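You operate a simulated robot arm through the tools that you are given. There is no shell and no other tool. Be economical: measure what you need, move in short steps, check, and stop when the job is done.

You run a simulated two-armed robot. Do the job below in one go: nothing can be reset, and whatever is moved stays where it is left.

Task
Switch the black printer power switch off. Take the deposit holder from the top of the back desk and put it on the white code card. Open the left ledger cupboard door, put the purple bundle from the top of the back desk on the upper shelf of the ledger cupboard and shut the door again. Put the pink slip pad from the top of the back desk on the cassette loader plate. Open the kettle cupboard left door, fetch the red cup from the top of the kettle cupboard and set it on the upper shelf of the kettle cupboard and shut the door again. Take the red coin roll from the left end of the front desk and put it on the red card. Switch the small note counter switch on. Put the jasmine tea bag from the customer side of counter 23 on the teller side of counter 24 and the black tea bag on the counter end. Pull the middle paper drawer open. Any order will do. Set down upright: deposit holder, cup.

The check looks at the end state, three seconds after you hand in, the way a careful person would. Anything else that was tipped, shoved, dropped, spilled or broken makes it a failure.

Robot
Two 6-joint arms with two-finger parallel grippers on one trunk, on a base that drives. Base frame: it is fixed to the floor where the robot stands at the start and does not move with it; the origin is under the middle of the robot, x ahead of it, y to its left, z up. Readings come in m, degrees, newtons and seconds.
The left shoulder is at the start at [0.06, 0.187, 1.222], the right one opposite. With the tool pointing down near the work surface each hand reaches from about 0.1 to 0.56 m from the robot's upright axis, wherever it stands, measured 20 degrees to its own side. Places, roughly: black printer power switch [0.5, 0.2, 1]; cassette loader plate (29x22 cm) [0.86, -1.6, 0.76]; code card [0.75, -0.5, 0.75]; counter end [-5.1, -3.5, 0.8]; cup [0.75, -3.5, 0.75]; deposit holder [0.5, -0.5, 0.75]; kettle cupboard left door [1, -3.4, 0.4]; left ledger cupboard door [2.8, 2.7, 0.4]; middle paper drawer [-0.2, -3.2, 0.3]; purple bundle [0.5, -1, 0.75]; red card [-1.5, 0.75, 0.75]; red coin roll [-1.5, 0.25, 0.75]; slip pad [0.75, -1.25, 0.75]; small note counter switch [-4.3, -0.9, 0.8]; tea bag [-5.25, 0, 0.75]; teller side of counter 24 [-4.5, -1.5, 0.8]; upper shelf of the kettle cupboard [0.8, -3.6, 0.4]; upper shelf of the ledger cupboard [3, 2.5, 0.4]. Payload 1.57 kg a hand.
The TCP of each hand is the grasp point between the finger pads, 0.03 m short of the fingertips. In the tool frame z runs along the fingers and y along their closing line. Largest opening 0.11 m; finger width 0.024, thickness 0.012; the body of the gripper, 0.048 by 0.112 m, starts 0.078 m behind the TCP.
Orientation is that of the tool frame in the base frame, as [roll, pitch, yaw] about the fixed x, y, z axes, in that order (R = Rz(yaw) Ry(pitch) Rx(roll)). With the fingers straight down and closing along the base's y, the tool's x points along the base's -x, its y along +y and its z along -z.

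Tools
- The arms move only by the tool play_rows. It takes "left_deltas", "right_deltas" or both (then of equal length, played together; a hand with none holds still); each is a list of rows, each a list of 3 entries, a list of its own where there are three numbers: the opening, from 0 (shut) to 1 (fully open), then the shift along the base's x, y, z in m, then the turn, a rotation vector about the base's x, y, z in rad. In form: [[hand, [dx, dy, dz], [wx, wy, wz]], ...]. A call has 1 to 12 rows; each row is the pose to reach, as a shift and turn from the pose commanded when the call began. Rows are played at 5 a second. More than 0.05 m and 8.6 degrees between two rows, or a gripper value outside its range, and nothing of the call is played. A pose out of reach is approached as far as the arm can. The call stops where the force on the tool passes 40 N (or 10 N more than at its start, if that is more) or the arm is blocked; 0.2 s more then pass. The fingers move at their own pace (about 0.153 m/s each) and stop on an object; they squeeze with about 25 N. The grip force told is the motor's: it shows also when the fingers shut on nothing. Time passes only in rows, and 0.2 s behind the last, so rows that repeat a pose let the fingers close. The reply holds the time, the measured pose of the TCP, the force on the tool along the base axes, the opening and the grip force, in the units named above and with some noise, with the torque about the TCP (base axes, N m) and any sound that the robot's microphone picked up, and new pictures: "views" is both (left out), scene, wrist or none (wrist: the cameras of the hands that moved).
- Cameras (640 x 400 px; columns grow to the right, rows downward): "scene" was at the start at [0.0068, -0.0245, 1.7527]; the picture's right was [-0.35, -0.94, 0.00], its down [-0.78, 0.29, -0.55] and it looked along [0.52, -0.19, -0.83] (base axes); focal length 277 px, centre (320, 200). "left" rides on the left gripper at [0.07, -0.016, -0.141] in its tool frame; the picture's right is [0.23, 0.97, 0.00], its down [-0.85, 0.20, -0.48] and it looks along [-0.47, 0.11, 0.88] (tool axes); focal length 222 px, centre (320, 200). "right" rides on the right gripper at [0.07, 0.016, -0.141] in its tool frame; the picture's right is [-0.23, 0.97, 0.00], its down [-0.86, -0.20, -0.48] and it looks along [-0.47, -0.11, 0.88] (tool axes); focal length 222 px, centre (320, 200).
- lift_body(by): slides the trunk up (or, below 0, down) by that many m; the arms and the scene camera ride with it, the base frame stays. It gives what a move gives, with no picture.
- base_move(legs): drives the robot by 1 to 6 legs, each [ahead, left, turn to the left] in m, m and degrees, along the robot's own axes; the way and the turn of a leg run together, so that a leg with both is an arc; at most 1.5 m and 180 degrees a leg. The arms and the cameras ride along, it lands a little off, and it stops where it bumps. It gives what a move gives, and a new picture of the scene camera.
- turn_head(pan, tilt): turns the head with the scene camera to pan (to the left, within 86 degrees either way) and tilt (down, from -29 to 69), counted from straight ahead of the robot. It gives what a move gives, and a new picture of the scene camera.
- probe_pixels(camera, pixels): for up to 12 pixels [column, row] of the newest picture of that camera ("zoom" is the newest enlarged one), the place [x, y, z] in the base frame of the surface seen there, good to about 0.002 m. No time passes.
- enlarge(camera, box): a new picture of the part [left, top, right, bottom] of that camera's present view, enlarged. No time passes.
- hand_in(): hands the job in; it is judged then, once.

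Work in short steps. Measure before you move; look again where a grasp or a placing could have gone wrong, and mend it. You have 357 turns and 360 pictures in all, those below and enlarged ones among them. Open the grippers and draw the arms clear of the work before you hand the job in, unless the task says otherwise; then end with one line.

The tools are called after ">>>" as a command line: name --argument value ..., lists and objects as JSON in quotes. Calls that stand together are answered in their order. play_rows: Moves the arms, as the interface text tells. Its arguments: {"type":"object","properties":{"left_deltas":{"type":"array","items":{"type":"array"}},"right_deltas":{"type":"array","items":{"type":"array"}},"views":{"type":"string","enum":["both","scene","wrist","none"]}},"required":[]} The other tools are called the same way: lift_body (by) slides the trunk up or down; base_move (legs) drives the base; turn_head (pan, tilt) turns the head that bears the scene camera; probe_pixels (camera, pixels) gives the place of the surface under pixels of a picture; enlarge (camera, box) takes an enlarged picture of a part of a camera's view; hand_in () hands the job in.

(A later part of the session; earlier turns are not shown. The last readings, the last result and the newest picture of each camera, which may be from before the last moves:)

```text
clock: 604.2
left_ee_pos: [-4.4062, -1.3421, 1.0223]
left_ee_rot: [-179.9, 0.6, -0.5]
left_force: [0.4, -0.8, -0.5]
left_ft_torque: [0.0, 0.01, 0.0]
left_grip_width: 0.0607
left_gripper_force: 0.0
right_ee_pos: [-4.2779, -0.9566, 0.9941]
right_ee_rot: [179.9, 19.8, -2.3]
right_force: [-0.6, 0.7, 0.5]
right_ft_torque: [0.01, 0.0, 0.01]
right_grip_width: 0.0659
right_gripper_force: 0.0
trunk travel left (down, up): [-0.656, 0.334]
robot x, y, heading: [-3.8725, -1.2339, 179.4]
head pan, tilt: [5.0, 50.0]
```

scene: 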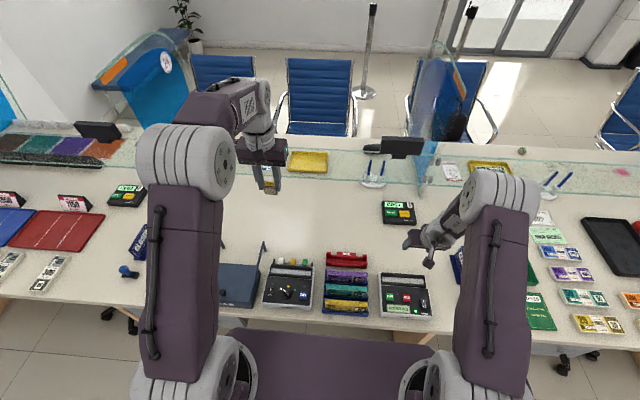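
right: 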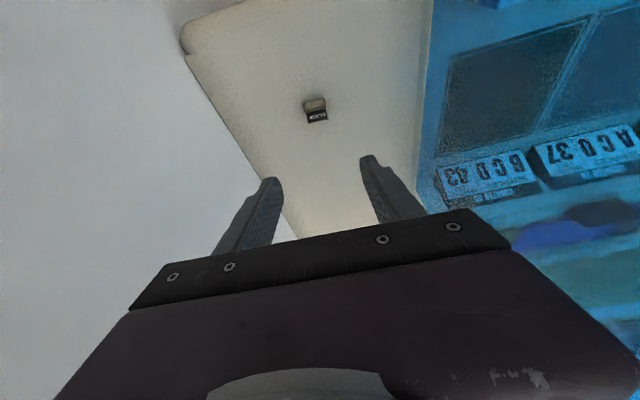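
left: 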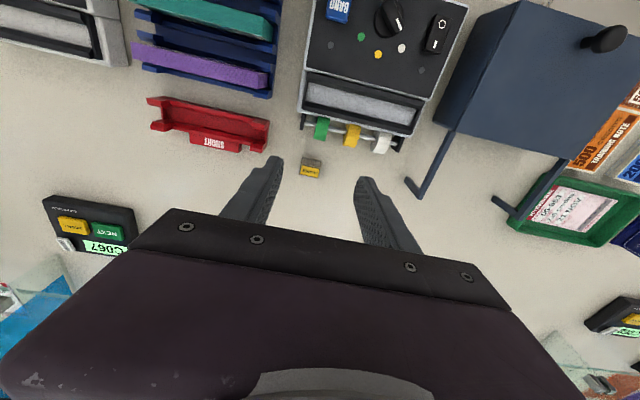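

Jasmine is placed. Raise the trunk, back off, turn east and survey the way to the kettle cupboard.

>>> lift_body --by 0.25

>>> base_move --legs '[[-0.8, 0, 0], [0, 0, 180]]'

>>> turn_head --pan -20 --tilt 20

```text
clock: 606.8
left_ee_pos: [-4.4071, -1.3427, 1.2717]
left_ee_rot: [-179.9, 0.6, -0.5]
left_force: [0.9, 0.5, -0.2]
left_ft_torque: [0.01, -0.02, -0.03]
left_grip_width: 0.0605
left_gripper_force: 0.0
right_ee_pos: [-4.2782, -0.9566, 1.2443]
right_ee_rot: [179.8, 19.8, -2.4]
right_force: [0.4, 0.8, -1.0]
right_ft_torque: [0.0, 0.01, 0.0]
right_grip_width: 0.066
right_gripper_force: 0.0
trunk travel left (down, up): [-0.906, 0.084]
robot x, y, heading: [-3.8733, -1.2323, 179.6]
head pan, tilt: [5.0, 50.0]
```

```text
clock: 618.5
left_ee_pos: [-2.569, -1.0987, 1.2715]
left_ee_rot: [-179.9, 0.5, -177.2]
left_force: [0.8, 0.5, 0.4]
left_ft_torque: [0.0, -0.01, 0.02]
left_grip_width: 0.0606
left_gripper_force: 0.1
right_ee_pos: [-2.6748, -1.4896, 1.2448]
right_ee_rot: [179.8, 19.8, -179.2]
right_force: [0.0, 0.1, -0.3]
right_ft_torque: [0.0, -0.01, -0.01]
right_grip_width: 0.0659
right_gripper_force: 0.1
trunk travel left (down, up): [-0.906, 0.084]
robot x, y, heading: [-3.0951, -1.2411, 2.8]
head pan, tilt: [5.0, 50.0]
```

scene: 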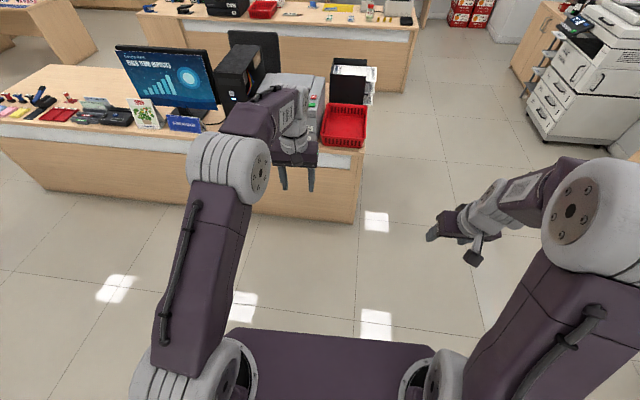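

```text
clock: 619.4
left_ee_pos: [-2.5689, -1.0992, 1.2716]
left_ee_rot: [-179.9, 0.6, -177.1]
left_force: [0.1, -0.3, 0.4]
left_ft_torque: [0.04, -0.01, -0.01]
left_grip_width: 0.0606
left_gripper_force: 0.2
right_ee_pos: [-2.675, -1.4901, 1.2441]
right_ee_rot: [179.8, 19.7, -179.1]
right_force: [0.0, -0.1, -0.3]
right_ft_torque: [-0.01, 0.01, -0.01]
right_grip_width: 0.066
right_gripper_force: 0.1
trunk travel left (down, up): [-0.906, 0.084]
robot x, y, heading: [-3.0939, -1.2394, 3.1]
head pan, tilt: [-20.0, 20.0]
```

scene: 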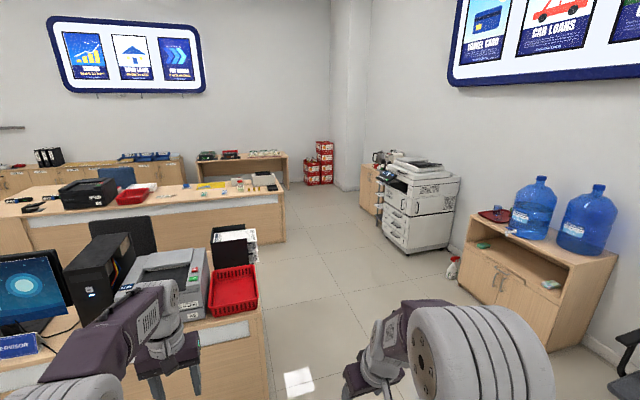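

>>> probe_pixels --camera "scene" --pixels '[[260, 310], [270, 380], [480, 300], [440, 285], [450, 275], [408, 252], [384, 235], [300, 240], [340, 290], [560, 345]]'

>>> enlarge --camera "scene" --box '[350, 140, 470, 270]'

```text
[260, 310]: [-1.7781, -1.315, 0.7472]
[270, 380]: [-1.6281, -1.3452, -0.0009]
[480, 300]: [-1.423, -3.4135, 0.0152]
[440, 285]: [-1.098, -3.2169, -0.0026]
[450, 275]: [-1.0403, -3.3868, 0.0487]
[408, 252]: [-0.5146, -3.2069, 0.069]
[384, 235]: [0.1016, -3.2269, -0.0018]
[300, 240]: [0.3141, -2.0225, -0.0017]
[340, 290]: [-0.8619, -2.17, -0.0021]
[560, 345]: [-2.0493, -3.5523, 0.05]
```

```text
3.08 times, centred on (410, 205) of scene
```

zoom: 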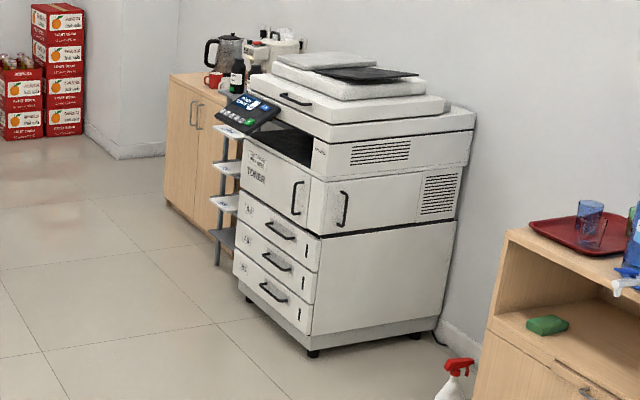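

Drive along y≈−2.3 to in front of the kettle cupboard and face it.

>>> base_move --legs '[[0.6, -1.05, -3], [1.4, 0, 0], [1.4, 0, 0], [0.5, 0, 0], [0, 0, -90]]'

>>> turn_head --pan 0 --tilt 35

```text
clock: 644.9
left_ee_pos: [1.0005, -2.7202, 1.2718]
left_ee_rot: [-179.8, 0.5, 96.8]
left_force: [0.1, 0.2, 0.7]
left_ft_torque: [0.02, -0.01, -0.01]
left_grip_width: 0.0603
left_gripper_force: 0.0
right_ee_pos: [0.6023, -2.642, 1.2435]
right_ee_rot: [179.8, 19.8, 94.9]
right_force: [0.5, -0.4, 0.5]
right_ft_torque: [0.01, 0.0, 0.0]
right_grip_width: 0.066
right_gripper_force: 0.0
trunk travel left (down, up): [-0.906, 0.084]
robot x, y, heading: [0.8226, -2.2039, -83.1]
head pan, tilt: [-20.0, 20.0]
```

scene: 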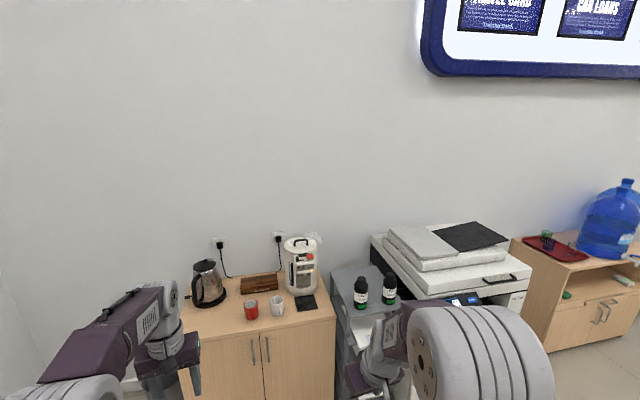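

```text
clock: 645.7
left_ee_pos: [0.9995, -2.7214, 1.2709]
left_ee_rot: [-179.9, 0.6, 96.7]
left_force: [-0.2, 0.1, -0.5]
left_ft_torque: [0.0, -0.01, 0.02]
left_grip_width: 0.0603
left_gripper_force: 0.1
right_ee_pos: [0.6019, -2.6429, 1.2431]
right_ee_rot: [179.8, 19.8, 94.9]
right_force: [-0.2, 0.5, -0.1]
right_ft_torque: [0.02, 0.01, 0.0]
right_grip_width: 0.0661
right_gripper_force: 0.2
trunk travel left (down, up): [-0.906, 0.084]
robot x, y, heading: [0.822, -2.2028, -83.3]
head pan, tilt: [0.0, 35.0]
```

scene: 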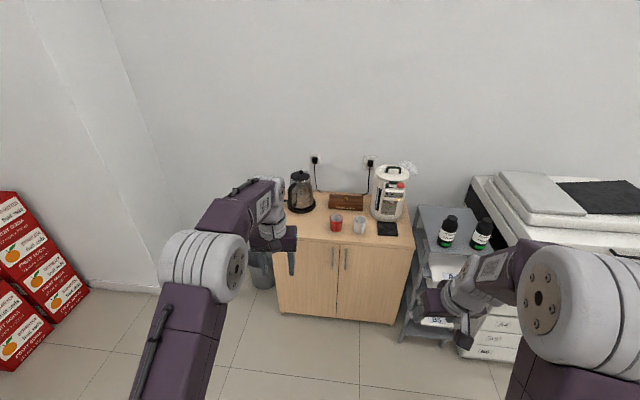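

>>> enlarge --camera "scene" --box '[260, 150, 440, 330]'

>>> probe_pixels --camera "zoom" --pixels '[[283, 165], [283, 155], [269, 162], [297, 160], [283, 180], [340, 175], [310, 260], [275, 250], [300, 250], [150, 220], [455, 220], [283, 145]]'

```text
2.22 times, centred on (350, 240) of scene
```

zoom: 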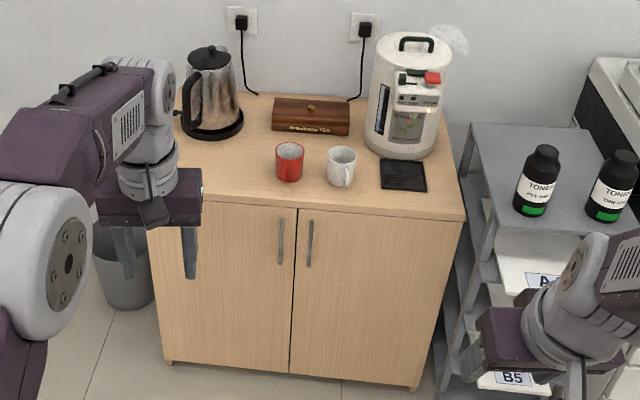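

```text
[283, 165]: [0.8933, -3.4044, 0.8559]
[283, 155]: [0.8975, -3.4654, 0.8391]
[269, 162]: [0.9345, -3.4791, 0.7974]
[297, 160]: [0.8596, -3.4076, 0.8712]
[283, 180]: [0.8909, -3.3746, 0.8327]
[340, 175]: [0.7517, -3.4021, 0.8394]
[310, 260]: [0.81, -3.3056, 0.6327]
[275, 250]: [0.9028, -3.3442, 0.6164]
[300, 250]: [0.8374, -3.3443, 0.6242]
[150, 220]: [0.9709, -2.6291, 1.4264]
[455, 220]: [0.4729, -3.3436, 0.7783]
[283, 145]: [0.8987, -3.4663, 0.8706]
```

Red cup ≈ (0.893,−3.42), z 0.797–0.885; left door x 0.835–1.16 with handle near x 0.875. Align the base, heading −90°, 0.75 m from the cup.

>>> base_move --legs '[[0, 0, -6.7], [0.35, -0.18, 0]]'

>>> play_rows --left_deltas '[[1, [0, -0.03, 0], [-0.08, 0, 0]], [1, [0, -0.06, 0], [-0.2, 0, 0]], [1, [0, -0.09, 0], [-0.33, 0, 0]], [1, [0, -0.12, 0], [-0.46, 0, 0]], [1, [0, -0.15, 0], [-0.59, 0, 0]], [1, [0, -0.17, 0], [-0.72, 0, 0]], [1, [0, -0.19, 0], [-0.85, 0, 0]], [1, [0, -0.21, 0], [-0.96, 0, 0]]]' --views "none"

```text
clock: 648.7
left_ee_pos: [0.7579, -3.0874, 1.2715]
left_ee_rot: [-179.7, 0.7, 89.7]
left_force: [0.3, 1.4, 0.0]
left_ft_torque: [-0.04, -0.01, -0.02]
left_grip_width: 0.0605
left_gripper_force: 0.0
right_ee_pos: [0.373, -2.9608, 1.2447]
right_ee_rot: [179.9, 19.9, 87.8]
right_force: [-0.3, 0.3, -0.3]
right_ft_torque: [-0.01, 0.03, 0.03]
right_grip_width: 0.0659
right_gripper_force: 0.0
trunk travel left (down, up): [-0.906, 0.084]
robot x, y, heading: [0.6438, -2.5539, -90.3]
head pan, tilt: [0.0, 35.0]
```

scene: 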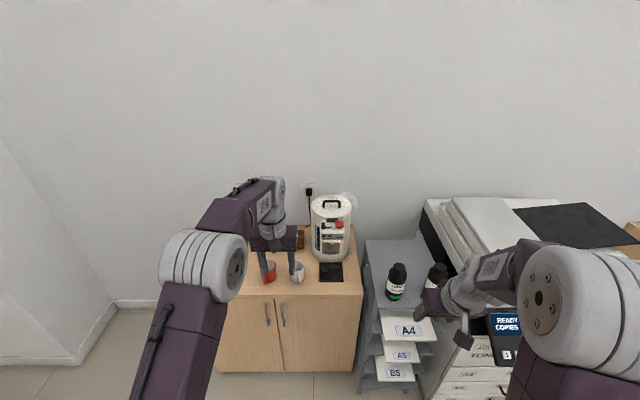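

```text
clock: 650.5
left_ee_pos: [0.7566, -3.3, 1.2713]
left_ee_rot: [179.8, 55.6, 89.6]
left_force: [0.6, -0.3, 0.3]
left_ft_torque: [0.0, -0.01, -0.01]
left_grip_width: 0.11
left_gripper_force: 0.1
right_ee_pos: [0.3708, -2.9633, 1.2438]
right_ee_rot: [179.8, 19.8, 87.7]
right_force: [0.1, 0.2, 0.1]
right_ft_torque: [-0.01, 0.01, -0.02]
right_grip_width: 0.0658
right_gripper_force: 0.0
trunk travel left (down, up): [-0.906, 0.084]
robot x, y, heading: [0.6472, -2.5553, -90.3]
head pan, tilt: [0.0, 35.0]
```

>>> play_rows --left_deltas '[[1, [0.04, 0.01, 0], [0, 0, 0]], [1, [0.08, 0.02, 0], [0, 0, 0]], [1, [0.12, 0.03, -0.01], [0, 0, 0]], [1, [0.135, 0.04, -0.04], [0, 0, 0]], [1, [0.135, 0.04, -0.08], [0, 0, 0]]]' --views "none"

>>> lift_body --by -0.25

>>> enlarge --camera "left" --box '[0, 0, 640, 400]'

```text
clock: 651.7
left_ee_pos: [0.8223, -3.2445, 1.1865]
left_ee_rot: [-178.9, 53.8, 96.3]
left_force: [-0.3, 0.2, 0.5]
left_ft_torque: [0.02, -0.01, -0.01]
left_grip_width: 0.11
left_gripper_force: 0.0
left hand out of reach, approached as far as the arm can: row 2, 3, 4, 5
right_ee_pos: [0.3728, -2.9628, 1.2438]
right_ee_rot: [179.8, 19.9, 87.8]
right_force: [-0.1, -0.1, 0.1]
right_ft_torque: [0.04, 0.03, 0.02]
right_grip_width: 0.0657
right_gripper_force: 0.1
trunk travel left (down, up): [-0.906, 0.084]
robot x, y, heading: [0.6489, -2.5587, -90.3]
head pan, tilt: [0.0, 35.0]
```

```text
clock: 654.3
left_ee_pos: [0.8208, -3.2431, 0.9362]
left_ee_rot: [-178.9, 53.8, 96.4]
left_force: [1.0, 0.1, 0.0]
left_ft_torque: [0.01, 0.02, 0.01]
left_grip_width: 0.1101
left_gripper_force: 0.0
right_ee_pos: [0.3729, -2.9615, 0.9943]
right_ee_rot: [179.8, 19.8, 87.8]
right_force: [0.3, 0.1, 1.0]
right_ft_torque: [-0.01, 0.04, 0.0]
right_grip_width: 0.0659
right_gripper_force: 0.0
trunk travel left (down, up): [-0.656, 0.334]
robot x, y, heading: [0.6444, -2.5571, -90.2]
head pan, tilt: [0.0, 35.0]
```

```text
1.00 times, centred on (320, 200) of left (not enlarged: the box is as wide or as high as the picture)
```

zoom: 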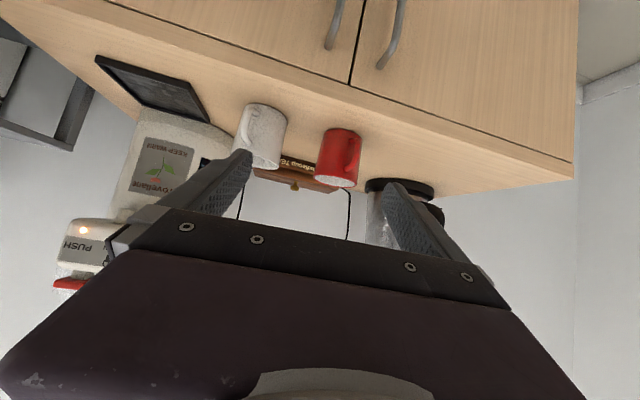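

>>> probe_pixels --camera "zoom" --pixels '[[322, 140], [340, 145], [358, 140], [335, 175], [322, 165], [350, 165], [345, 130], [356, 165], [285, 125], [268, 150]]'

>>> enlarge --camera "left" --box '[220, 80, 400, 200]'

```text
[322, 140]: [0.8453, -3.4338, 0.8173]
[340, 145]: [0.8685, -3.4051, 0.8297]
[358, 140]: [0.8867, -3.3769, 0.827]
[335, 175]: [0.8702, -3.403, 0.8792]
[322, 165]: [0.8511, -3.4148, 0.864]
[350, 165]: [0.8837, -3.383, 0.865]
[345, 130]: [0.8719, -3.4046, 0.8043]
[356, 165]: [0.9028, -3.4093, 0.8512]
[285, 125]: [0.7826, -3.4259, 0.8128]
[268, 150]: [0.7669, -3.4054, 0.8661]
```

```text
3.33 times, centred on (310, 140) of left
```

zoom: 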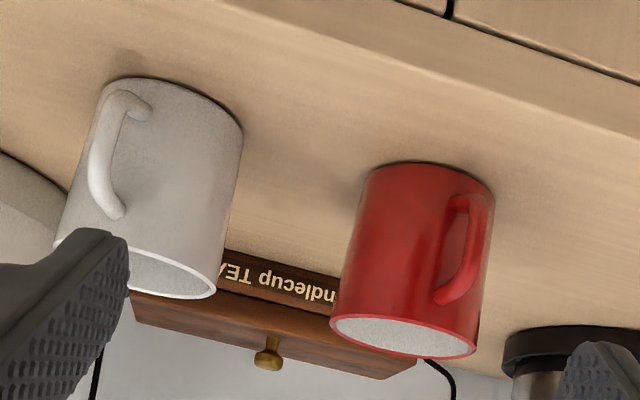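

Cup centre ≈ (0.877,−3.437), its handle toward me. Shift the base left 5.5 cm, square the hand, and lower to z≈0.86 in front of the cup.

>>> base_move --legs '[[0, 0.056, 0.2]]'

>>> play_rows --left_deltas '[[1, [0, 0, -0.02], [-0.01, 0, -0.05]], [1, [0, 0, -0.05], [-0.02, 0, -0.11]], [1, [0, 0, -0.075], [-0.02, 0, -0.11]], [1, [0, 0, -0.075], [-0.02, 0, -0.11]]]' --views "wrist"

```text
clock: 655.2
left_ee_pos: [0.8786, -3.243, 0.9377]
left_ee_rot: [-179.1, 53.9, 96.4]
left_force: [-0.2, -0.1, -1.4]
left_ft_torque: [-0.02, 0.05, -0.02]
left_grip_width: 0.1102
left_gripper_force: 0.1
right_ee_pos: [0.4272, -2.9627, 0.9939]
right_ee_rot: [179.7, 19.8, 87.8]
right_force: [-0.3, 0.8, 0.2]
right_ft_torque: [0.0, 0.03, 0.01]
right_grip_width: 0.0661
right_gripper_force: 0.0
trunk travel left (down, up): [-0.656, 0.334]
robot x, y, heading: [0.7015, -2.5565, -90.1]
head pan, tilt: [0.0, 35.0]
```

scene: 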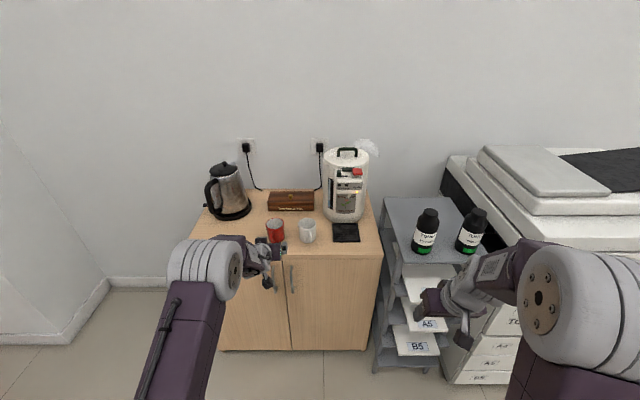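

```text
clock: 656.2
left_ee_pos: [0.8309, -3.2365, 0.8654]
left_ee_rot: [-177.6, 55.1, 93.7]
left_force: [0.6, 0.1, 0.2]
left_ft_torque: [0.01, -0.01, 0.01]
left_grip_width: 0.1099
left_gripper_force: 0.1
left hand out of reach, approached as far as the arm can: row 1, 2, 3, 4
right_ee_pos: [0.429, -2.9634, 0.9938]
right_ee_rot: [179.8, 19.8, 88.1]
right_force: [-0.1, -0.5, 0.1]
right_ft_torque: [-0.02, 0.01, 0.0]
right_grip_width: 0.0662
right_gripper_force: 0.1
trunk travel left (down, up): [-0.656, 0.334]
robot x, y, heading: [0.7022, -2.5541, -90.2]
head pan, tilt: [0.0, 35.0]
```

left: 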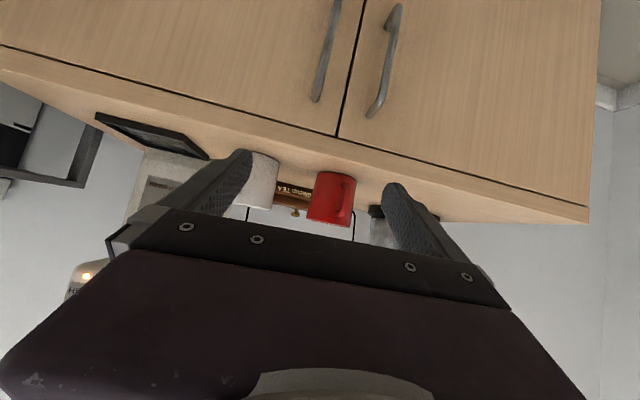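

Again too near for this posture; back the base 12 cm, then extend and square the hand.

>>> base_move --legs '[[-0.12, -0.03, 0]]'

>>> play_rows --left_deltas '[[1, [0.02, -0.03, 0], [0, 0, 0]], [1, [0.04, -0.06, 0], [-0.0, 0, 0]], [1, [0.06, -0.09, 0], [0, 0, -0.03]], [1, [0.075, -0.11, 0], [-0.03, 0, -0.06]], [1, [0.075, -0.11, 0], [-0.03, 0, -0.06]]]' --views "wrist"

```text
clock: 657.5
left_ee_pos: [0.8023, -3.1125, 0.8642]
left_ee_rot: [-177.6, 55.0, 93.8]
left_force: [-0.1, -0.2, -0.8]
left_ft_torque: [-0.01, 0.01, -0.02]
left_grip_width: 0.11
left_gripper_force: 0.1
right_ee_pos: [0.3992, -2.8399, 0.9929]
right_ee_rot: [179.8, 19.7, 88.0]
right_force: [0.4, -0.3, -0.4]
right_ft_torque: [0.0, 0.02, 0.0]
right_grip_width: 0.0661
right_gripper_force: 0.0
trunk travel left (down, up): [-0.656, 0.334]
robot x, y, heading: [0.6674, -2.4339, -90.1]
head pan, tilt: [0.0, 35.0]
```

scene: 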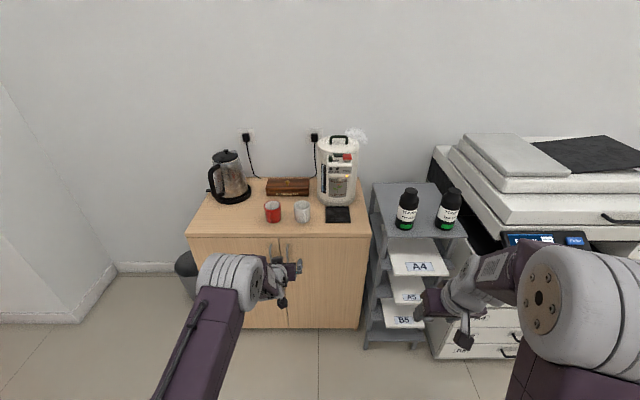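

```text
clock: 658.7
left_ee_pos: [0.8782, -3.2192, 0.8664]
left_ee_rot: [-177.6, 56.8, 90.4]
left_force: [-0.2, -0.2, 0.3]
left_ft_torque: [0.02, 0.03, 0.02]
left_grip_width: 0.1098
left_gripper_force: 0.0
left hand out of reach, approached as far as the arm can: row 3
right_ee_pos: [0.3979, -2.8397, 0.9943]
right_ee_rot: [179.8, 19.9, 87.9]
right_force: [0.7, 0.1, 0.3]
right_ft_torque: [-0.02, -0.02, -0.01]
right_grip_width: 0.0663
right_gripper_force: 0.1
trunk travel left (down, up): [-0.656, 0.334]
robot x, y, heading: [0.6707, -2.435, -90.2]
head pan, tilt: [0.0, 35.0]
```

left: 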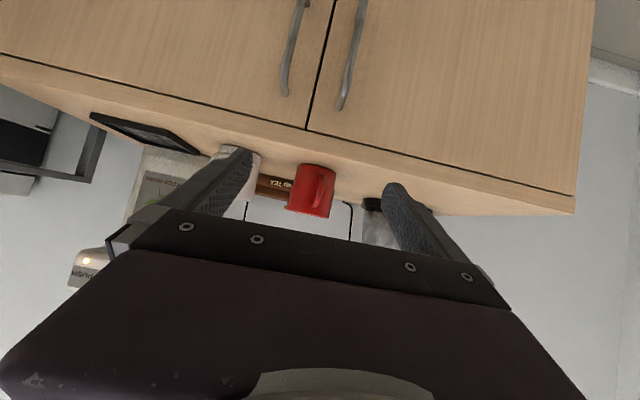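

>>> probe_pixels --camera "left" --pixels '[[290, 205], [298, 190], [327, 205], [334, 180], [312, 205], [318, 185], [302, 170], [240, 190], [258, 165]]'

>>> enlarge --camera "left" --box '[200, 130, 400, 230]'

```text
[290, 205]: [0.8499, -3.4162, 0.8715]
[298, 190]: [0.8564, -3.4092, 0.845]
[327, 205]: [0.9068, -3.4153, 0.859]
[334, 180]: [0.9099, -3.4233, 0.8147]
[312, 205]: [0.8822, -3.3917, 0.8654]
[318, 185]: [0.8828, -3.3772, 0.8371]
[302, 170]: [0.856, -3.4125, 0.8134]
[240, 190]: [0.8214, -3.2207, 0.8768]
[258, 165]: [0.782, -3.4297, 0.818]
```

```text
3.20 times, centred on (300, 180) of left
```

zoom: 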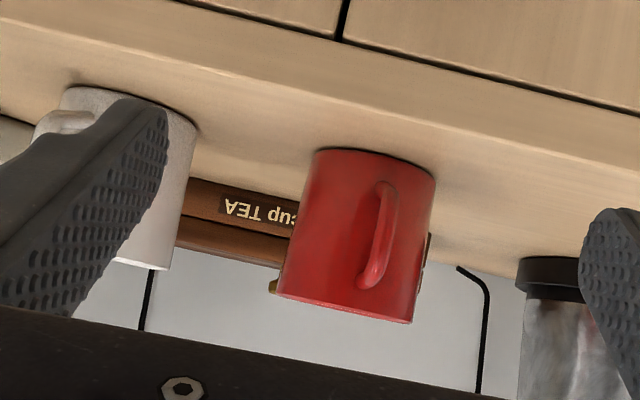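

Cup is centred at (0.879,−3.437). Drive straight in 21 cm with the fingers straddling the cup.

>>> base_move --legs '[[0.12, 0, 0.1]]'

>>> play_rows --left_deltas '[[1, [0, 0, -0.008], [0, 0, 0]], [1, [0, 0, -0.008], [0, 0, 0]]]' --views "wrist"

```text
clock: 659.9
left_ee_pos: [0.8807, -3.3412, 0.8672]
left_ee_rot: [-177.5, 56.9, 90.7]
left_force: [-0.3, -0.1, -0.1]
left_ft_torque: [0.02, -0.03, -0.01]
left_grip_width: 0.1101
left_gripper_force: 0.0
right_ee_pos: [0.3993, -2.96, 0.9936]
right_ee_rot: [179.7, 19.8, 88.2]
right_force: [0.0, -0.2, 0.1]
right_ft_torque: [0.02, -0.01, 0.03]
right_grip_width: 0.0658
right_gripper_force: 0.1
trunk travel left (down, up): [-0.656, 0.334]
robot x, y, heading: [0.6686, -2.5567, -89.8]
head pan, tilt: [0.0, 35.0]
```

scene: 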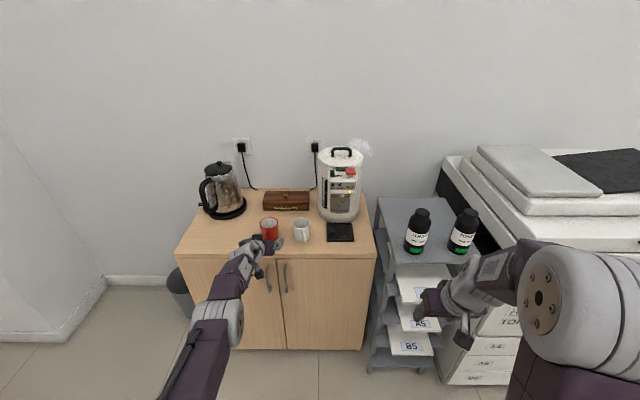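

```text
clock: 660.5
left_ee_pos: [0.8836, -3.3387, 0.8587]
left_ee_rot: [-177.5, 56.8, 90.8]
left_force: [0.3, 0.0, -0.2]
left_ft_torque: [0.01, 0.03, 0.02]
left_grip_width: 0.1101
left_gripper_force: 0.1
right_ee_pos: [0.401, -2.9619, 0.9935]
right_ee_rot: [179.8, 19.8, 88.3]
right_force: [0.0, 0.0, 0.2]
right_ft_torque: [-0.01, 0.01, -0.03]
right_grip_width: 0.0661
right_gripper_force: 0.1
trunk travel left (down, up): [-0.656, 0.334]
robot x, y, heading: [0.6727, -2.553, -89.7]
head pan, tilt: [0.0, 35.0]
```

left: 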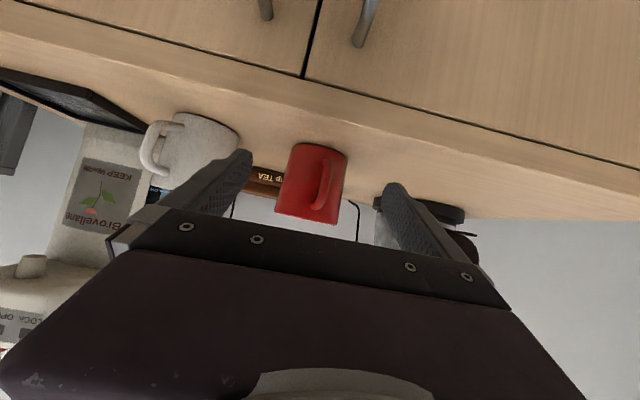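

>>> base_move --legs '[[0.092, -0.004, -0.2]]'

>>> enlarge --camera "left" --box '[140, 90, 500, 280]'

```text
clock: 661.6
left_ee_pos: [0.875, -3.4302, 0.8591]
left_ee_rot: [-177.5, 56.8, 90.4]
left_force: [0.0, -0.3, -0.2]
left_ft_torque: [-0.02, 0.03, 0.0]
left_grip_width: 0.11
left_gripper_force: 0.1
right_ee_pos: [0.396, -3.0522, 0.9932]
right_ee_rot: [179.8, 19.8, 87.9]
right_force: [0.5, 1.0, 0.6]
right_ft_torque: [0.02, -0.02, 0.02]
right_grip_width: 0.0662
right_gripper_force: 0.1
trunk travel left (down, up): [-0.656, 0.334]
robot x, y, heading: [0.6665, -2.6429, -90.1]
head pan, tilt: [0.0, 35.0]
```

scene: 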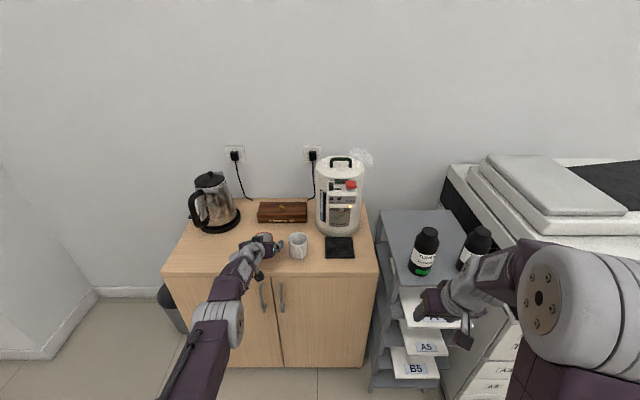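

```text
1.78 times, centred on (320, 185) of left
```

zoom: 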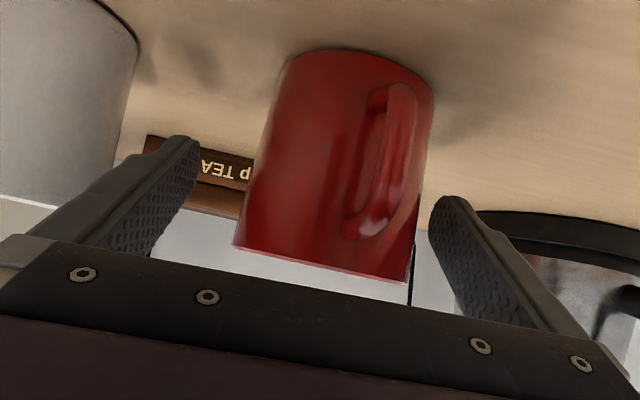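

The cup is between the fingers. Close and lift a little.

>>> play_rows --left_deltas '[[1, [0.004, 0, 0], [0, 0, 0]], [0.5, [0.004, 0, 0], [0, 0, 0]], [0.5, [0.004, 0, 0], [0, 0, 0]], [0.5, [0.004, 0, 0], [0, 0, 0]], [0.5, [0.004, 0, 0.02], [0, 0, 0]], [0.5, [0.004, 0, 0.05], [0, 0, 0]], [0.5, [0.004, 0, 0.08], [0, 0, 0]]]' --views "wrist"

```text
clock: 663.2
left_ee_pos: [0.8782, -3.43, 0.9379]
left_ee_rot: [-177.5, 56.7, 90.4]
left_force: [-0.6, -0.3, -1.6]
left_ft_torque: [-0.01, -0.02, 0.01]
left_grip_width: 0.0713
left_gripper_force: 24.8
right_ee_pos: [0.3943, -3.0523, 0.9934]
right_ee_rot: [179.7, 19.7, 88.0]
right_force: [0.7, -0.5, 0.1]
right_ft_torque: [0.02, 0.01, 0.02]
right_grip_width: 0.0661
right_gripper_force: 0.1
trunk travel left (down, up): [-0.656, 0.334]
robot x, y, heading: [0.6665, -2.6445, -89.7]
head pan, tilt: [0.0, 35.0]
```

left: 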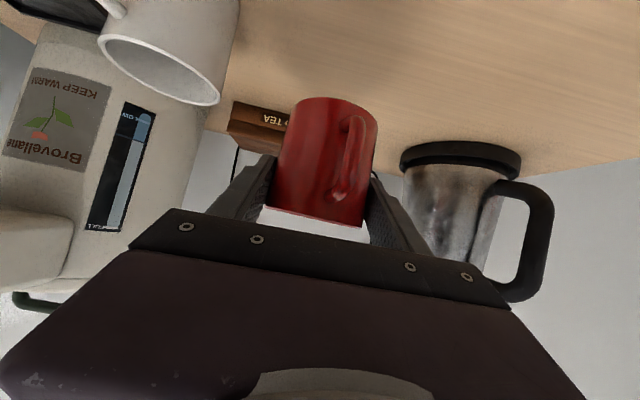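

Cup held upright. Back off 30 cm, then raise and draw in the left hand.

>>> base_move --legs '[[-0.3, 0, 0]]'

>>> play_rows --left_deltas '[[0.5, [0, 0.02, 0.04], [0, 0, 0]], [0.5, [0, 0.04, 0.08], [0, 0, 0]], [0.5, [0, 0.06, 0.12], [0, 0, 0]], [0.5, [0.01, 0.08, 0.16], [0, 0, 0]], [0.5, [0.02, 0.1, 0.2], [0, 0, 0]], [0.5, [0.03, 0.12, 0.24], [0, 0, 0]], [0.5, [0.04, 0.14, 0.28], [0, 0, 0]], [0.5, [0.05, 0.16, 0.32], [0, 0, 0]], [0.5, [0.05, 0.18, 0.36], [0, 0, 0]]]' --views "scene"

```text
clock: 665.3
left_ee_pos: [0.8829, -3.1289, 0.9366]
left_ee_rot: [-177.6, 56.8, 90.7]
left_force: [-0.4, -0.6, -2.5]
left_ft_torque: [0.02, 0.02, 0.0]
left_grip_width: 0.0715
left_gripper_force: 24.6
right_ee_pos: [0.397, -2.7532, 0.9939]
right_ee_rot: [179.8, 19.8, 88.5]
right_force: [0.2, -0.5, 0.3]
right_ft_torque: [0.02, 0.0, 0.0]
right_grip_width: 0.0659
right_gripper_force: 0.1
trunk travel left (down, up): [-0.656, 0.334]
robot x, y, heading: [0.6682, -2.3447, -89.5]
head pan, tilt: [0.0, 35.0]
```

scene: 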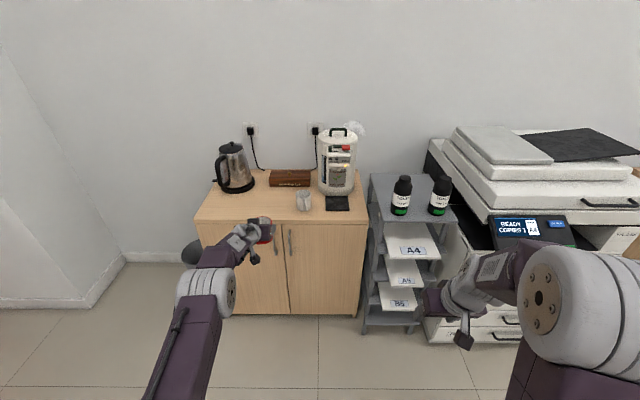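

```text
clock: 667.3
left_ee_pos: [0.9356, -2.9438, 1.3007]
left_ee_rot: [-177.5, 56.8, 90.9]
left_force: [0.1, -0.9, -1.9]
left_ft_torque: [0.03, -0.02, -0.02]
left_grip_width: 0.0713
left_gripper_force: 25.2
right_ee_pos: [0.3965, -2.7514, 0.9954]
right_ee_rot: [179.8, 19.8, 88.4]
right_force: [-0.2, 0.8, 0.2]
right_ft_torque: [0.0, 0.02, -0.03]
right_grip_width: 0.0661
right_gripper_force: 0.0
trunk travel left (down, up): [-0.656, 0.334]
robot x, y, heading: [0.6709, -2.3437, -89.7]
head pan, tilt: [0.0, 35.0]
```

scene: 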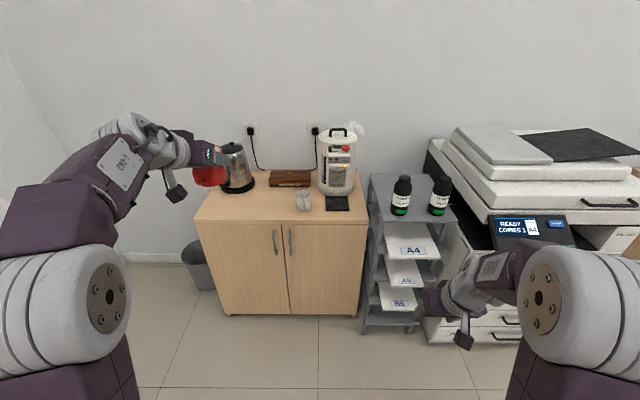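

Now tilt the right hand forward to ~75° while extending.

>>> play_rows --right_deltas '[[0.6, [0.01, -0.045, 0], [0, 0, 0]], [0.6, [0.02, -0.09, 0], [-0.12, 0, 0]], [0.6, [0.03, -0.135, 0], [-0.24, 0, 0]], [0.6, [0.04, -0.18, 0], [-0.36, 0, 0]], [0.6, [0.05, -0.22, 0], [-0.48, 0, 0]], [0.6, [0.06, -0.25, 0], [-0.6, 0, 0]], [0.6, [0.06, -0.28, 0], [-0.72, 0, 0]], [0.6, [0.06, -0.3, 0], [-0.84, 0, 0]], [0.6, [0.06, -0.31, 0], [-0.96, 0, 0]]]' --views "none"

>>> lift_body --by -0.36

>>> enlarge --camera "right" --box '[0, 0, 640, 400]'

```text
clock: 669.3
left_ee_pos: [0.9343, -2.9461, 1.2981]
left_ee_rot: [-177.5, 56.8, 90.7]
left_force: [0.0, -0.4, -1.4]
left_ft_torque: [0.01, -0.01, 0.01]
left_grip_width: 0.0713
left_gripper_force: 24.9
right_ee_pos: [0.4113, -3.0461, 0.9877]
right_ee_rot: [174.2, 72.9, 84.9]
right_force: [0.0, 0.1, -0.4]
right_ft_torque: [0.01, -0.01, -0.02]
right_grip_width: 0.066
right_gripper_force: 0.1
right hand out of reach, approached as far as the arm can: row 4, 5, 6, 7, 8, 9
trunk travel left (down, up): [-0.656, 0.334]
robot x, y, heading: [0.6679, -2.3406, -89.9]
head pan, tilt: [0.0, 35.0]
```

```text
clock: 672.8
left_ee_pos: [0.9345, -2.9459, 0.9383]
left_ee_rot: [-177.5, 56.7, 90.6]
left_force: [0.3, 0.2, -2.5]
left_ft_torque: [0.0, 0.01, 0.0]
left_grip_width: 0.071
left_gripper_force: 25.2
right_ee_pos: [0.4119, -3.045, 0.6283]
right_ee_rot: [174.0, 72.7, 84.9]
right_force: [0.2, 0.7, 0.0]
right_ft_torque: [0.02, 0.03, 0.02]
right_grip_width: 0.0658
right_gripper_force: 0.0
trunk travel left (down, up): [-0.296, 0.694]
robot x, y, heading: [0.6672, -2.3442, -89.8]
head pan, tilt: [0.0, 35.0]
```

```text
1.00 times, centred on (320, 200) of right (not enlarged: the box is as wide or as high as the picture)
```

zoom: 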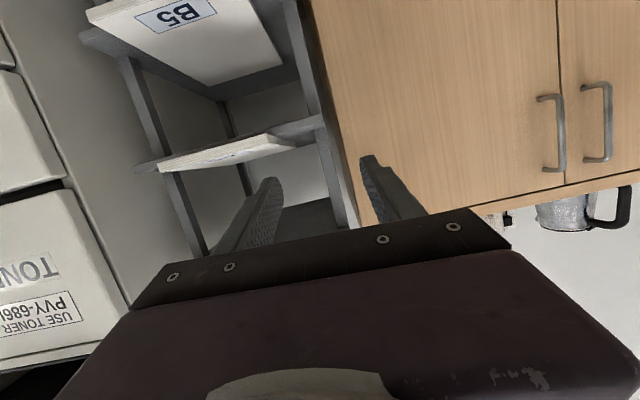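

>>> probe_pixels --camera "zoom" --pixels '[[541, 98], [557, 130], [562, 168], [585, 86], [605, 120], [607, 155], [560, 60], [500, 100], [335, 60]]'

```text
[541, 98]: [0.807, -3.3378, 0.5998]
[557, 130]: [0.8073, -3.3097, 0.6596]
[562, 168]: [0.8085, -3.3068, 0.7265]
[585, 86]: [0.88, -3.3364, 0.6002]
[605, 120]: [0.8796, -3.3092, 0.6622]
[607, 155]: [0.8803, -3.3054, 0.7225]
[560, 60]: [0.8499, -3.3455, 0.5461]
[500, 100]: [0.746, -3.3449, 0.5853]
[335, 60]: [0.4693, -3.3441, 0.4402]
```

Left-door handle: bar x 0.880, y −3.307, z 0.60–0.725. Shift the base left 0.36 m and line the hand up.

>>> base_move --legs '[[0, 0.36, -0.2]]'

>>> play_rows --right_deltas '[[0.45, [0.03, -0.03, 0.01], [0, 0, 0]], [0.45, [0.06, -0.06, 0.03], [0, 0, 0]], [0.45, [0.09, -0.08, 0.03], [0, 0, 0]], [0.45, [0.105, -0.08, 0.03], [0, 0, 0]], [0.45, [0.105, -0.08, 0.03], [0, 0, 0]]]' --views "wrist"

```text
clock: 675.1
left_ee_pos: [1.2867, -2.9436, 0.9393]
left_ee_rot: [-177.4, 56.7, 90.8]
left_force: [0.4, 0.0, -2.0]
left_ft_torque: [0.04, 0.04, -0.04]
left_grip_width: 0.0712
left_gripper_force: 25.1
right_ee_pos: [0.7624, -3.0437, 0.628]
right_ee_rot: [174.2, 72.8, 85.1]
right_force: [-0.2, -0.3, 0.3]
right_ft_torque: [0.0, 0.01, 0.0]
right_grip_width: 0.0662
right_gripper_force: 0.0
trunk travel left (down, up): [-0.296, 0.694]
robot x, y, heading: [1.0167, -2.3434, -89.7]
head pan, tilt: [0.0, 35.0]
```

scene: 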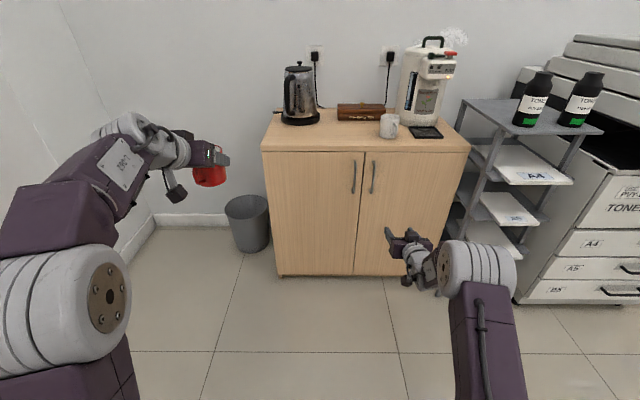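

```text
clock: 676.3
left_ee_pos: [1.2862, -2.9425, 0.9393]
left_ee_rot: [-177.4, 56.8, 90.9]
left_force: [0.6, -0.7, -2.8]
left_ft_torque: [0.0, 0.01, 0.01]
left_grip_width: 0.0712
left_gripper_force: 25.3
right_ee_pos: [0.8074, -3.132, 0.6664]
right_ee_rot: [173.5, 72.6, 84.9]
right_force: [0.2, -0.9, 0.4]
right_ft_torque: [-0.01, 0.0, -0.02]
right_grip_width: 0.0494
right_gripper_force: 0.1
right hand out of reach, approached as far as the arm can: row 1, 2, 3, 4, 5
trunk travel left (down, up): [-0.296, 0.694]
robot x, y, heading: [1.021, -2.3418, -89.8]
head pan, tilt: [0.0, 35.0]
```

right: 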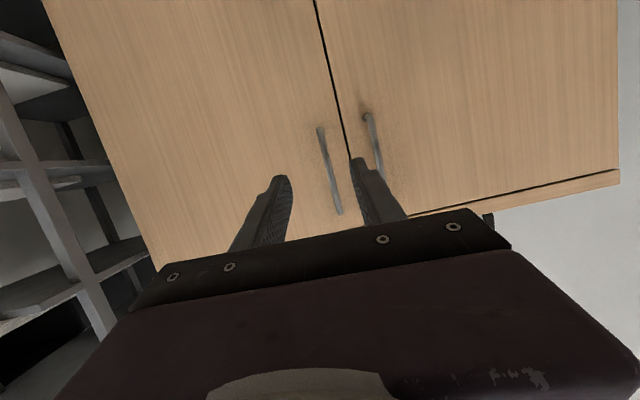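

>>> base_move --legs '[[0.05, 0.073, 0]]'

>>> enlarge --camera "right" --box '[160, 60, 480, 260]'

>>> probe_pixels --camera "zoom" --pixels '[[300, 170], [310, 200], [320, 240], [230, 200], [420, 250]]'

```text
clock: 677.4
left_ee_pos: [1.3597, -2.9941, 0.9383]
left_ee_rot: [-177.4, 56.7, 90.9]
left_force: [0.8, -0.4, -2.5]
left_ft_torque: [-0.01, 0.01, -0.03]
left_grip_width: 0.0711
left_gripper_force: 24.9
right_ee_pos: [0.8804, -3.1821, 0.6671]
right_ee_rot: [173.8, 72.5, 84.9]
right_force: [0.0, 0.1, -0.4]
right_ft_torque: [-0.01, 0.03, -0.03]
right_grip_width: 0.0495
right_gripper_force: 0.1
trunk travel left (down, up): [-0.296, 0.694]
robot x, y, heading: [1.0909, -2.3873, -89.8]
head pan, tilt: [0.0, 35.0]
```

scene: 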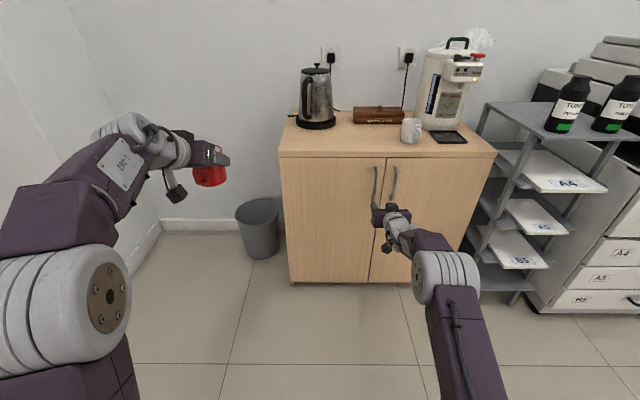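

```text
2.00 times, centred on (320, 160) of right
```

zoom: 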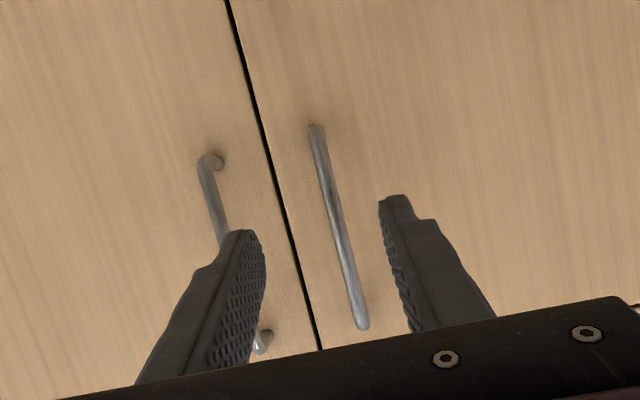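

```text
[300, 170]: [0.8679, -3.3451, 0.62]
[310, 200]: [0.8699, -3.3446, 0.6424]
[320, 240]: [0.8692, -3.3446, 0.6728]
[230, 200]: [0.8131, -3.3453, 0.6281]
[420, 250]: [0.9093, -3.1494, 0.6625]
```

Handle lies between the fingers. Advance 11.8 cm and grip.

>>> base_move --legs '[[0.118, 0, 0]]'

>>> play_rows --right_deltas '[[0.05, [0, 0, 0], [0, 0, 0]], [0.05, [0, 0, 0], [0, 0, 0]], [0.05, [0, 0, 0], [0, 0, 0]]]' --views "wrist"

```text
clock: 678.6
left_ee_pos: [1.3574, -3.1125, 0.9393]
left_ee_rot: [-177.5, 56.7, 90.6]
left_force: [0.1, -0.2, -2.8]
left_ft_torque: [0.07, -0.02, -0.01]
left_grip_width: 0.0712
left_gripper_force: 24.5
right_ee_pos: [0.8784, -3.2976, 0.6658]
right_ee_rot: [173.6, 72.5, 84.7]
right_force: [0.0, 0.1, 0.3]
right_ft_torque: [-0.02, -0.02, 0.0]
right_grip_width: 0.0496
right_gripper_force: 0.1
trunk travel left (down, up): [-0.296, 0.694]
robot x, y, heading: [1.0924, -2.5055, -89.9]
head pan, tilt: [0.0, 35.0]
```

scene: 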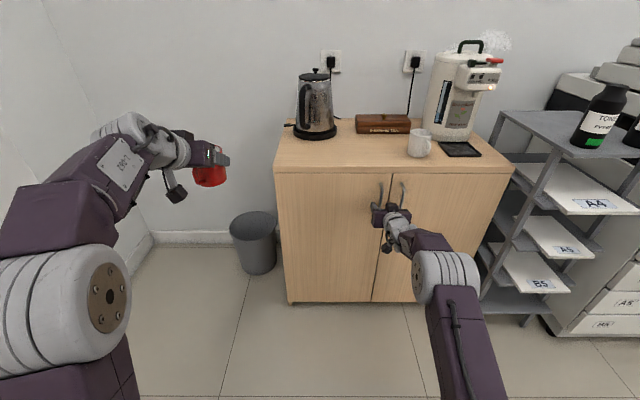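

```text
clock: 679.4
left_ee_pos: [1.3596, -3.1111, 0.9378]
left_ee_rot: [-177.3, 56.7, 90.8]
left_force: [0.1, -0.6, -3.0]
left_ft_torque: [0.02, 0.01, 0.0]
left_grip_width: 0.0712
left_gripper_force: 25.0
right_ee_pos: [0.8821, -3.2973, 0.6677]
right_ee_rot: [174.2, 72.6, 85.4]
right_force: [17.4, 3.4, -1.3]
right_ft_torque: [-0.06, 0.18, 0.25]
right_grip_width: 0.0203
right_gripper_force: 8.5
trunk travel left (down, up): [-0.296, 0.694]
robot x, y, heading: [1.0932, -2.5091, -90.0]
head pan, tilt: [0.0, 35.0]
```

right: 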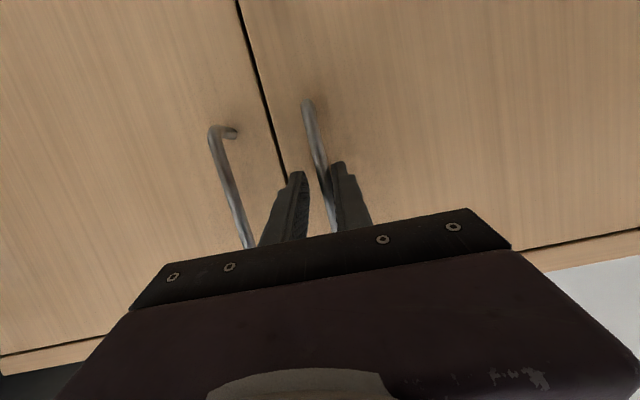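

>>> play_rows --right_deltas '[[0.05, [0.004, 0, 0], [0, 0, 0]], [0.02, [0.006, -0.004, 0], [0, 0, 0]], [0.02, [0.006, -0.004, 0], [0, 0, 0]]]' --views "none"

```text
clock: 680.2
left_ee_pos: [1.3579, -3.1107, 0.9386]
left_ee_rot: [-177.2, 56.8, 90.6]
left_force: [-0.2, 0.5, -2.0]
left_ft_torque: [-0.02, -0.02, -0.01]
left_grip_width: 0.0709
left_gripper_force: 24.6
right_ee_pos: [0.8851, -3.3022, 0.667]
right_ee_rot: [173.7, 72.6, 85.1]
right_force: [12.3, 6.7, -1.1]
right_ft_torque: [-0.1, 0.11, 0.11]
right_grip_width: 0.0132
right_gripper_force: 6.6
trunk travel left (down, up): [-0.296, 0.694]
robot x, y, heading: [1.0888, -2.5064, -89.9]
head pan, tilt: [0.0, 35.0]
```

>>> play_rows --right_deltas '[[0.02, [0.004, 0, 0], [0, 0, 0]], [0.02, [0.006, 0, 0], [0, 0, 0]], [0.02, [0.006, 0, 0], [0, 0, 0]]]' --views "none"

```text
clock: 681.0
left_ee_pos: [1.356, -3.1109, 0.9385]
left_ee_rot: [-177.6, 56.7, 90.6]
left_force: [0.5, 0.5, -1.2]
left_ft_torque: [0.01, 0.01, -0.03]
left_grip_width: 0.0713
left_gripper_force: 24.8
right_ee_pos: [0.8864, -3.3021, 0.6684]
right_ee_rot: [172.8, 72.4, 84.5]
right_force: [-9.5, 2.3, 0.5]
right_ft_torque: [-0.09, 0.77, -0.01]
right_grip_width: 0.0107
right_gripper_force: 28.6
trunk travel left (down, up): [-0.296, 0.694]
robot x, y, heading: [1.0899, -2.5079, -90.1]
head pan, tilt: [0.0, 35.0]
```

Gripped. Check the wall clearance on the left, then pull the door along its arc with the base.

>>> probe_pixels --camera "scene" --pixels '[[60, 100], [90, 60], [130, 240], [230, 160], [255, 230], [275, 170]]'

>>> base_move --legs '[[-0.036, 0.005, 0], [-0.035, 0.011, 0]]'

```text
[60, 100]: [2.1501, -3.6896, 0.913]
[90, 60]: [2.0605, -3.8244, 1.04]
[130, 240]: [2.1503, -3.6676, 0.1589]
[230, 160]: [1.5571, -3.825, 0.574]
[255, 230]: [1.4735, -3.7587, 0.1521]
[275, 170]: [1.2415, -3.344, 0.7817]
```

```text
clock: 682.3
left_ee_pos: [1.3721, -3.0389, 0.9403]
left_ee_rot: [-177.5, 56.8, 90.5]
left_force: [-0.2, 0.4, -2.0]
left_ft_torque: [-0.02, -0.02, 0.01]
left_grip_width: 0.0711
left_gripper_force: 24.7
right_ee_pos: [0.9055, -3.231, 0.6685]
right_ee_rot: [172.8, 72.4, 84.6]
right_force: [-14.1, 4.9, 0.9]
right_ft_torque: [-0.14, 0.78, -0.04]
right_grip_width: 0.0107
right_gripper_force: 28.7
trunk travel left (down, up): [-0.296, 0.694]
robot x, y, heading: [1.1074, -2.4351, -90.0]
head pan, tilt: [0.0, 35.0]
```

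scene: 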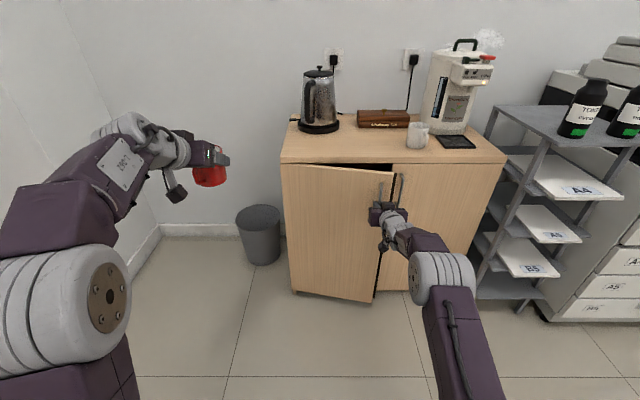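

The door opens. Continue the arc to ~28°.

>>> base_move --legs '[[-0.045, 0.018, 0], [-0.044, 0.024, 0]]'

```text
clock: 683.7
left_ee_pos: [1.4166, -2.9529, 0.9378]
left_ee_rot: [-177.3, 56.7, 90.8]
left_force: [1.2, 0.1, -1.9]
left_ft_torque: [0.03, -0.02, -0.03]
left_grip_width: 0.0714
left_gripper_force: 25.3
right_ee_pos: [0.9486, -3.1449, 0.6689]
right_ee_rot: [173.4, 72.4, 85.3]
right_force: [9.9, -6.6, 1.2]
right_ft_torque: [-0.29, 0.69, 0.16]
right_grip_width: 0.0107
right_gripper_force: 28.2
trunk travel left (down, up): [-0.296, 0.694]
robot x, y, heading: [1.149, -2.3494, -89.7]
head pan, tilt: [0.0, 35.0]
```

scene: 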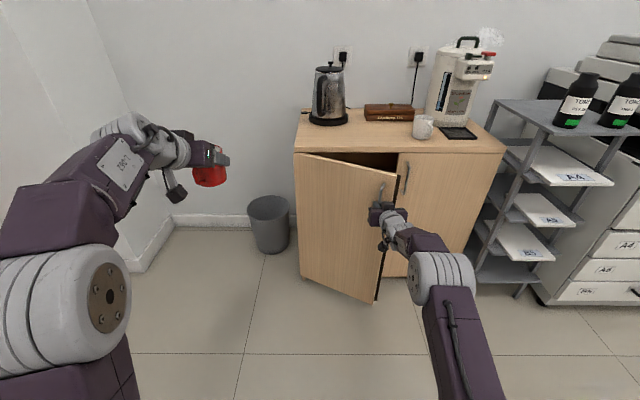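

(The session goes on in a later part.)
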